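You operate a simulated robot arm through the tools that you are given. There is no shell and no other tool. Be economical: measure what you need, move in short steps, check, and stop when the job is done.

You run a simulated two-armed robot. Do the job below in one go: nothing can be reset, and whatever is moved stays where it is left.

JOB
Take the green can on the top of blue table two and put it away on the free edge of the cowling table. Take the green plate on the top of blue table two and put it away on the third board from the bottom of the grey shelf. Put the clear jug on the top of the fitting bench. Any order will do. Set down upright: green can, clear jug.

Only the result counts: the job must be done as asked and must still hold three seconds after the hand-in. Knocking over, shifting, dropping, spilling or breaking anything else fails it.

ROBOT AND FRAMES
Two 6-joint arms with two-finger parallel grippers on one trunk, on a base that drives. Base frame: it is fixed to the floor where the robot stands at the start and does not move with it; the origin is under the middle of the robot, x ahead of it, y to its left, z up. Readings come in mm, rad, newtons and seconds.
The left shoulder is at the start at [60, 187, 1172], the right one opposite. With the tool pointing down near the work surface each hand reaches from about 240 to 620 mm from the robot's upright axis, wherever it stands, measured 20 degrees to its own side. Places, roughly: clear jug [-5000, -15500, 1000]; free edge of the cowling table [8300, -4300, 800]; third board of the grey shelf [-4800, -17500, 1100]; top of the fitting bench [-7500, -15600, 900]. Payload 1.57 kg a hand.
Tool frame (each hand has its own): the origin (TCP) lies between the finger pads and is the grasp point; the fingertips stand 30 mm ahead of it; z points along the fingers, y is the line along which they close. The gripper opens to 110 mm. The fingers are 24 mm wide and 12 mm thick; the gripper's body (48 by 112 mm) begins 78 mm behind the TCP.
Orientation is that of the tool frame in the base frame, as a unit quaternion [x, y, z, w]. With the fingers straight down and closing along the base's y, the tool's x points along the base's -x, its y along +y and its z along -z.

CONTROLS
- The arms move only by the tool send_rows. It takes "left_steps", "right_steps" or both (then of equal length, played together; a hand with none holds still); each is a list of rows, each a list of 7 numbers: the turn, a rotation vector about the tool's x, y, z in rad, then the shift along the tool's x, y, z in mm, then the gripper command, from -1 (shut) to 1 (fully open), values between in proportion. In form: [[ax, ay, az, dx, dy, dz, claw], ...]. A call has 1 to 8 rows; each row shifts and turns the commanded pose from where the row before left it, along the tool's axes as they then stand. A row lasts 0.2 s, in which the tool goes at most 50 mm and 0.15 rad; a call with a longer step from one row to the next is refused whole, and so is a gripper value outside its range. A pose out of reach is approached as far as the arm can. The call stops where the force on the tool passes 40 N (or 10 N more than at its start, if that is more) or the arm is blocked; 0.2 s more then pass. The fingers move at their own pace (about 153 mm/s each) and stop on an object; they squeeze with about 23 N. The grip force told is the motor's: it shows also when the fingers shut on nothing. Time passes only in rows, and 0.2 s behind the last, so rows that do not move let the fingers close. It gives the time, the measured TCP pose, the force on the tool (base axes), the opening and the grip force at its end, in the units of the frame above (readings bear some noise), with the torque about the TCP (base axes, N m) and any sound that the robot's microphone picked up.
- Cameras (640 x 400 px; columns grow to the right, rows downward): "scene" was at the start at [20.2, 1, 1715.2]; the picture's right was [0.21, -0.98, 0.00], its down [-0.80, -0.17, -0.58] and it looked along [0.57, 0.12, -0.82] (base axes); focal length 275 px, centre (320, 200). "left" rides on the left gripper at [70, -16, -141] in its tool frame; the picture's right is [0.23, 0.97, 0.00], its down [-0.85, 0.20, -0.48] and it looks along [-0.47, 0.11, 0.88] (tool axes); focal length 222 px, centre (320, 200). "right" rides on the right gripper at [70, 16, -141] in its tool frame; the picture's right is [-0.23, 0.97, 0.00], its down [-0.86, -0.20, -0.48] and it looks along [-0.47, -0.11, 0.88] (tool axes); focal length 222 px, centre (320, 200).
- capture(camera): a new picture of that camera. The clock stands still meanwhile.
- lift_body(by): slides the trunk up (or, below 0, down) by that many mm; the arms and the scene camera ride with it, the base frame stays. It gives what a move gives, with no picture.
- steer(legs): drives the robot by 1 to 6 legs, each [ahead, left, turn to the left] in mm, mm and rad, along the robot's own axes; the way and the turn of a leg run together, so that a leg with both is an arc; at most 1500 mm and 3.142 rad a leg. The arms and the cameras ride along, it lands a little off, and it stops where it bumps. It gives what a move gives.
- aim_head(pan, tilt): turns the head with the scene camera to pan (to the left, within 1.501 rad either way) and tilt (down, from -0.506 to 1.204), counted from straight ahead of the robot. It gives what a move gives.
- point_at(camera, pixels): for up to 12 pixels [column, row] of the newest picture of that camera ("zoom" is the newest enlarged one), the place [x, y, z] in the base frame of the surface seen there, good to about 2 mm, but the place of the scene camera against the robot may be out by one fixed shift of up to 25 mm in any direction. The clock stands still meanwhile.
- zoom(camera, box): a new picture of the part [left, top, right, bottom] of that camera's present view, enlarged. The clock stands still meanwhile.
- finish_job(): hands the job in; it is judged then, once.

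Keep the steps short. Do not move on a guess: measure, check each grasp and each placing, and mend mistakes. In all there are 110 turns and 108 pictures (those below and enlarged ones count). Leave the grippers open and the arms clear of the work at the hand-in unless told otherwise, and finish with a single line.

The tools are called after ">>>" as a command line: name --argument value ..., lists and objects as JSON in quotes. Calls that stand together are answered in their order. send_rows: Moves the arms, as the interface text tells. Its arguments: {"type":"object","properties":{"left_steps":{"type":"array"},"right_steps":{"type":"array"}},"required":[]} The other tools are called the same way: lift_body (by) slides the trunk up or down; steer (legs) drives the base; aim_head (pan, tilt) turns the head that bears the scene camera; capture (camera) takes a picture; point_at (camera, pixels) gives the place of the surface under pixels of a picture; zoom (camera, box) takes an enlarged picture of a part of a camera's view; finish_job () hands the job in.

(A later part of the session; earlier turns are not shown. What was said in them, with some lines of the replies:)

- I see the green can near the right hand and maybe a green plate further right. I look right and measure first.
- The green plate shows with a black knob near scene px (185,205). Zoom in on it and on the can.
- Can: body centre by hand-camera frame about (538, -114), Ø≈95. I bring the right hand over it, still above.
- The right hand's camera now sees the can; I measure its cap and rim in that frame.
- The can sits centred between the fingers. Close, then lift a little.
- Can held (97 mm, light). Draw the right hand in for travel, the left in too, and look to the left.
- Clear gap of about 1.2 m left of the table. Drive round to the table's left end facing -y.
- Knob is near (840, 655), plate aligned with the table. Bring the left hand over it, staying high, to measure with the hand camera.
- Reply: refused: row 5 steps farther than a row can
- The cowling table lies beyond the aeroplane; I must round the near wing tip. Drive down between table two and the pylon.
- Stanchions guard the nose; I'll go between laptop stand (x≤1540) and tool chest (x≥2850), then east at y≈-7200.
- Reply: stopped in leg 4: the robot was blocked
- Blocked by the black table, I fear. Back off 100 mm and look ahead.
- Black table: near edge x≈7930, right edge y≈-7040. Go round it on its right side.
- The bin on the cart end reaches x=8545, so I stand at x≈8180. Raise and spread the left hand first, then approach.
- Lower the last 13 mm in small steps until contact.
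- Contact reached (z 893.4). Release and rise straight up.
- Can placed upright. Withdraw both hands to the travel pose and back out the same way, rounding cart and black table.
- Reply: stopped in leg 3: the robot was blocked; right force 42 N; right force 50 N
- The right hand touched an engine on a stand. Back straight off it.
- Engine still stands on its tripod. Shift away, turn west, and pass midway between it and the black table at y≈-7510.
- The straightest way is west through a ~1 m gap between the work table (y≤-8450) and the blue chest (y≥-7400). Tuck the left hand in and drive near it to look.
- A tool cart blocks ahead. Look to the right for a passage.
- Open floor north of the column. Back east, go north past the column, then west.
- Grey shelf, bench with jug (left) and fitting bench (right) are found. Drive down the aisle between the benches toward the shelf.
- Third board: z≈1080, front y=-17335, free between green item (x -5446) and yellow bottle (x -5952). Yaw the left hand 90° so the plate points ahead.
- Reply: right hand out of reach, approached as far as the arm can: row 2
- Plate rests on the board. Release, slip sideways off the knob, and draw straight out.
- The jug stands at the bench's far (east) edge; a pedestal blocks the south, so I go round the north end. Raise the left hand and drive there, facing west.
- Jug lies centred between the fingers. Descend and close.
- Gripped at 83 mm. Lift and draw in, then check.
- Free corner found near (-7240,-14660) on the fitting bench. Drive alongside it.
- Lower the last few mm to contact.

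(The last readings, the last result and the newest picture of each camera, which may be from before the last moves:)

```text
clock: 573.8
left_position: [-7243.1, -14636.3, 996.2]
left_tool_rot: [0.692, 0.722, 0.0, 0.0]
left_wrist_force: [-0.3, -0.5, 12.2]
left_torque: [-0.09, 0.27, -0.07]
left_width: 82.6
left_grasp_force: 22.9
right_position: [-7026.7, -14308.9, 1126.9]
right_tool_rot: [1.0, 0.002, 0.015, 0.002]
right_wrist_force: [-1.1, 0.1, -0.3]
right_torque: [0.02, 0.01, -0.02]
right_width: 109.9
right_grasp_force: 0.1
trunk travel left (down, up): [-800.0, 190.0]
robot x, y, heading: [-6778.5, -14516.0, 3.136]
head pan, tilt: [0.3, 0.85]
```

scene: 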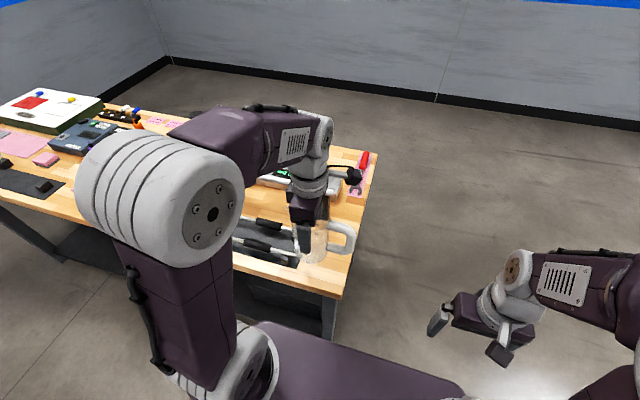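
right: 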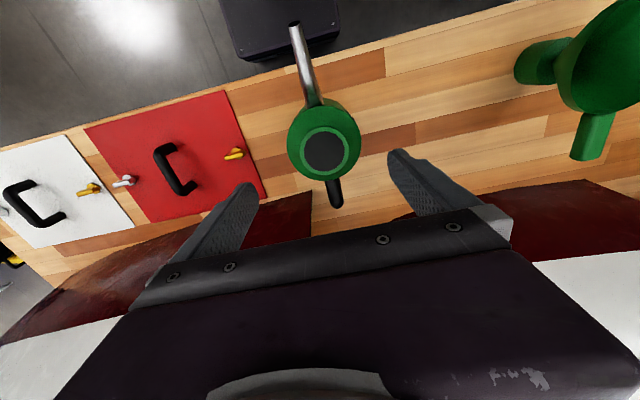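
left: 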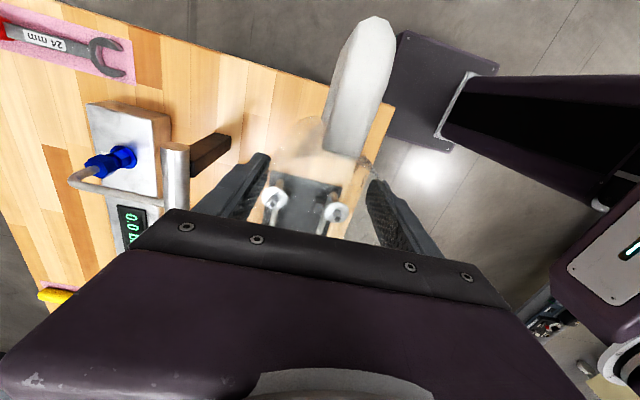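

>>> send_rows --left_steps '[[0, 0, 0, 0, 0, -1, -1], [0, 0, 0, 0, 0, 0, 0.8], [0, 0, 0, 0, 0, 0, 0.9], [0, 0, 0, 0, 0, 0, 0.9], [0, 0, 0, 0, 0, -20, 0.9], [0, 0, 0, 0, 0, -40, 0.9], [0, 0, 0, 0, 0, -45, 0.9], [0, 0, 0, 0, 0, -45, 0.9]]'

>>> send_rows --left_steps '[[0, 0, 0, 0, 0, -45, 1], [0, 0, 0, 0, 40, 0, 1], [0, 0, 0, 0, 45, 0, 1], [0, 0, 0, 0, 45, 0, 1], [0, 0, 0, 0, 45, 0, 1], [0, 0, 0, 0, 0, 0, 1]]'

>>> zoom --camera "scene" --box '[240, 150, 400, 300]'

```text
clock: 575.6
left_position: [-7244.5, -14636.1, 1146.7]
left_tool_rot: [0.692, 0.721, 0.003, 0.002]
left_wrist_force: [-0.1, 0.8, 0.0]
left_torque: [-0.02, 0.01, -0.01]
left_width: 104.2
left_grasp_force: 0.1
right_position: [-7027.4, -14308.9, 1128.2]
right_tool_rot: [1.0, 0.002, 0.015, 0.003]
right_wrist_force: [-0.4, -0.2, 0.2]
right_torque: [0.03, 0.01, 0.0]
right_width: 110.0
right_grasp_force: 0.1
trunk travel left (down, up): [-800.0, 190.0]
robot x, y, heading: [-6780.8, -14519.3, 3.133]
head pan, tilt: [0.3, 0.85]
```

```text
clock: 577.0
left_position: [-7072.4, -14628.7, 1190.0]
left_tool_rot: [0.692, 0.722, 0.002, 0.002]
left_wrist_force: [-0.1, -0.1, 0.2]
left_torque: [0.02, 0.01, 0.02]
left_width: 110.1
left_grasp_force: 0.0
right_position: [-7029.0, -14308.4, 1126.7]
right_tool_rot: [1.0, 0.002, 0.016, 0.002]
right_wrist_force: [0.6, 0.1, 0.2]
right_torque: [-0.02, 0.0, 0.01]
right_width: 110.0
right_grasp_force: 0.1
trunk travel left (down, up): [-800.0, 190.0]
robot x, y, heading: [-6778.4, -14512.7, 3.137]
head pan, tilt: [0.3, 0.85]
```

```text
2.67 times, centred on (320, 225) of scene
```

zoom: 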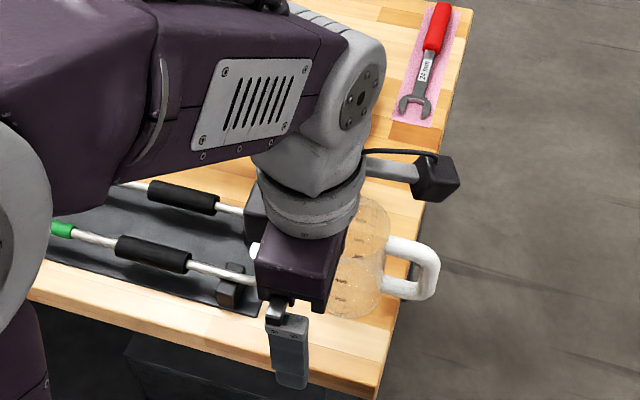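

The jug stands upright on the bench. Back the robot clear and take a last look.

>>> steer --legs '[[-400, 0, 0]]'

>>> aim_head --pan 0.3 --tilt 0.6

>>> capture --camera "scene"

>>> aim_head --pan 1.45 --tilt 0.2

>>> zoom --camera "scene" --box '[120, 100, 420, 290]'

```text
clock: 579.5
left_position: [-6680.0, -14629.8, 1189.3]
left_tool_rot: [0.694, 0.72, 0.002, 0.002]
left_wrist_force: [-0.2, 1.0, 0.8]
left_torque: [0.0, -0.02, -0.03]
left_width: 110.1
left_grasp_force: 0.1
right_position: [-6636.4, -14310.2, 1127.3]
right_tool_rot: [1.0, -0.001, 0.017, 0.002]
right_wrist_force: [-0.1, 0.1, 0.5]
right_torque: [-0.02, -0.04, -0.02]
right_width: 110.1
right_grasp_force: 0.0
trunk travel left (down, up): [-800.0, 190.0]
robot x, y, heading: [-6385.0, -14519.5, 3.138]
head pan, tilt: [0.3, 0.85]
```

```text
clock: 580.2
left_position: [-6677.5, -14630.5, 1190.0]
left_tool_rot: [0.694, 0.72, 0.002, 0.0]
left_wrist_force: [-0.4, 0.7, -0.3]
left_torque: [0.0, 0.03, -0.01]
left_width: 109.9
left_grasp_force: 0.0
right_position: [-6633.4, -14310.0, 1127.5]
right_tool_rot: [1.0, 0.001, 0.015, 0.002]
right_wrist_force: [0.3, -0.8, -0.1]
right_torque: [-0.01, 0.01, 0.01]
right_width: 109.9
right_grasp_force: 0.0
trunk travel left (down, up): [-800.0, 190.0]
robot x, y, heading: [-6386.4, -14519.0, 3.135]
head pan, tilt: [0.3, 0.6]
```

```text
6 pictures are left
```

scene: 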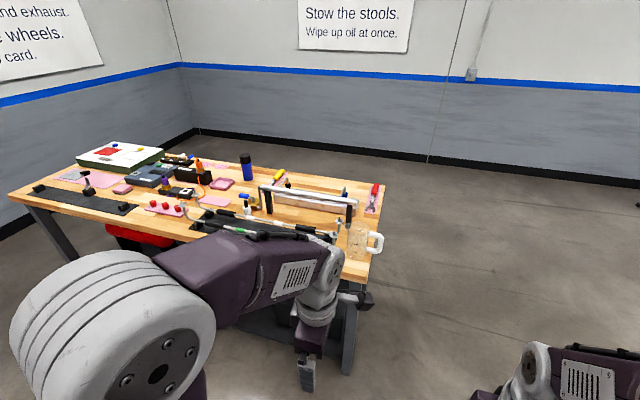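

```text
clock: 581.6
left_position: [-6677.8, -14630.5, 1190.5]
left_tool_rot: [0.693, 0.721, 0.002, 0.001]
left_wrist_force: [0.4, 0.5, -0.4]
left_torque: [0.0, -0.01, -0.01]
left_width: 110.2
left_grasp_force: 0.0
right_position: [-6635.5, -14310.9, 1127.7]
right_tool_rot: [1.0, 0.001, 0.015, 0.001]
right_wrist_force: [0.0, 0.5, 0.6]
right_torque: [0.01, 0.03, -0.02]
right_width: 110.0
right_grasp_force: 0.1
trunk travel left (down, up): [-800.0, 190.0]
robot x, y, heading: [-6388.8, -14519.7, 3.136]
head pan, tilt: [1.45, 0.201]
```

```text
2.11 times, centred on (270, 195) of scene
```

zoom: 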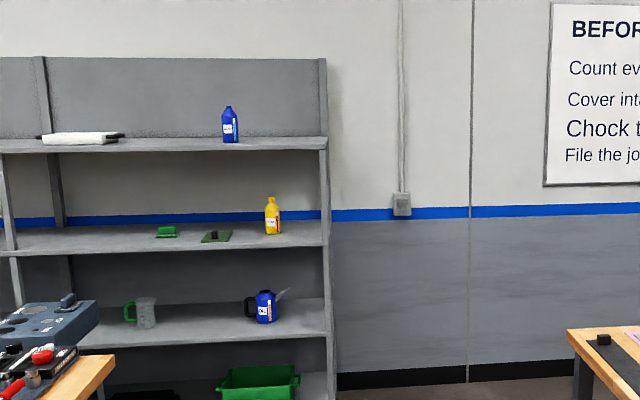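

Jug upright on the bench, plate lying on the third board, can upright on the cowling table, both hands open and clear. I hand in.

>>> finish_job

```text
The job is handed in.
```

I handed the job in with the can, plate and jug all placed, but I bumped the black table and an engine on a tripod on the way; the engine still stood, and I could not check whether the black table shifted.
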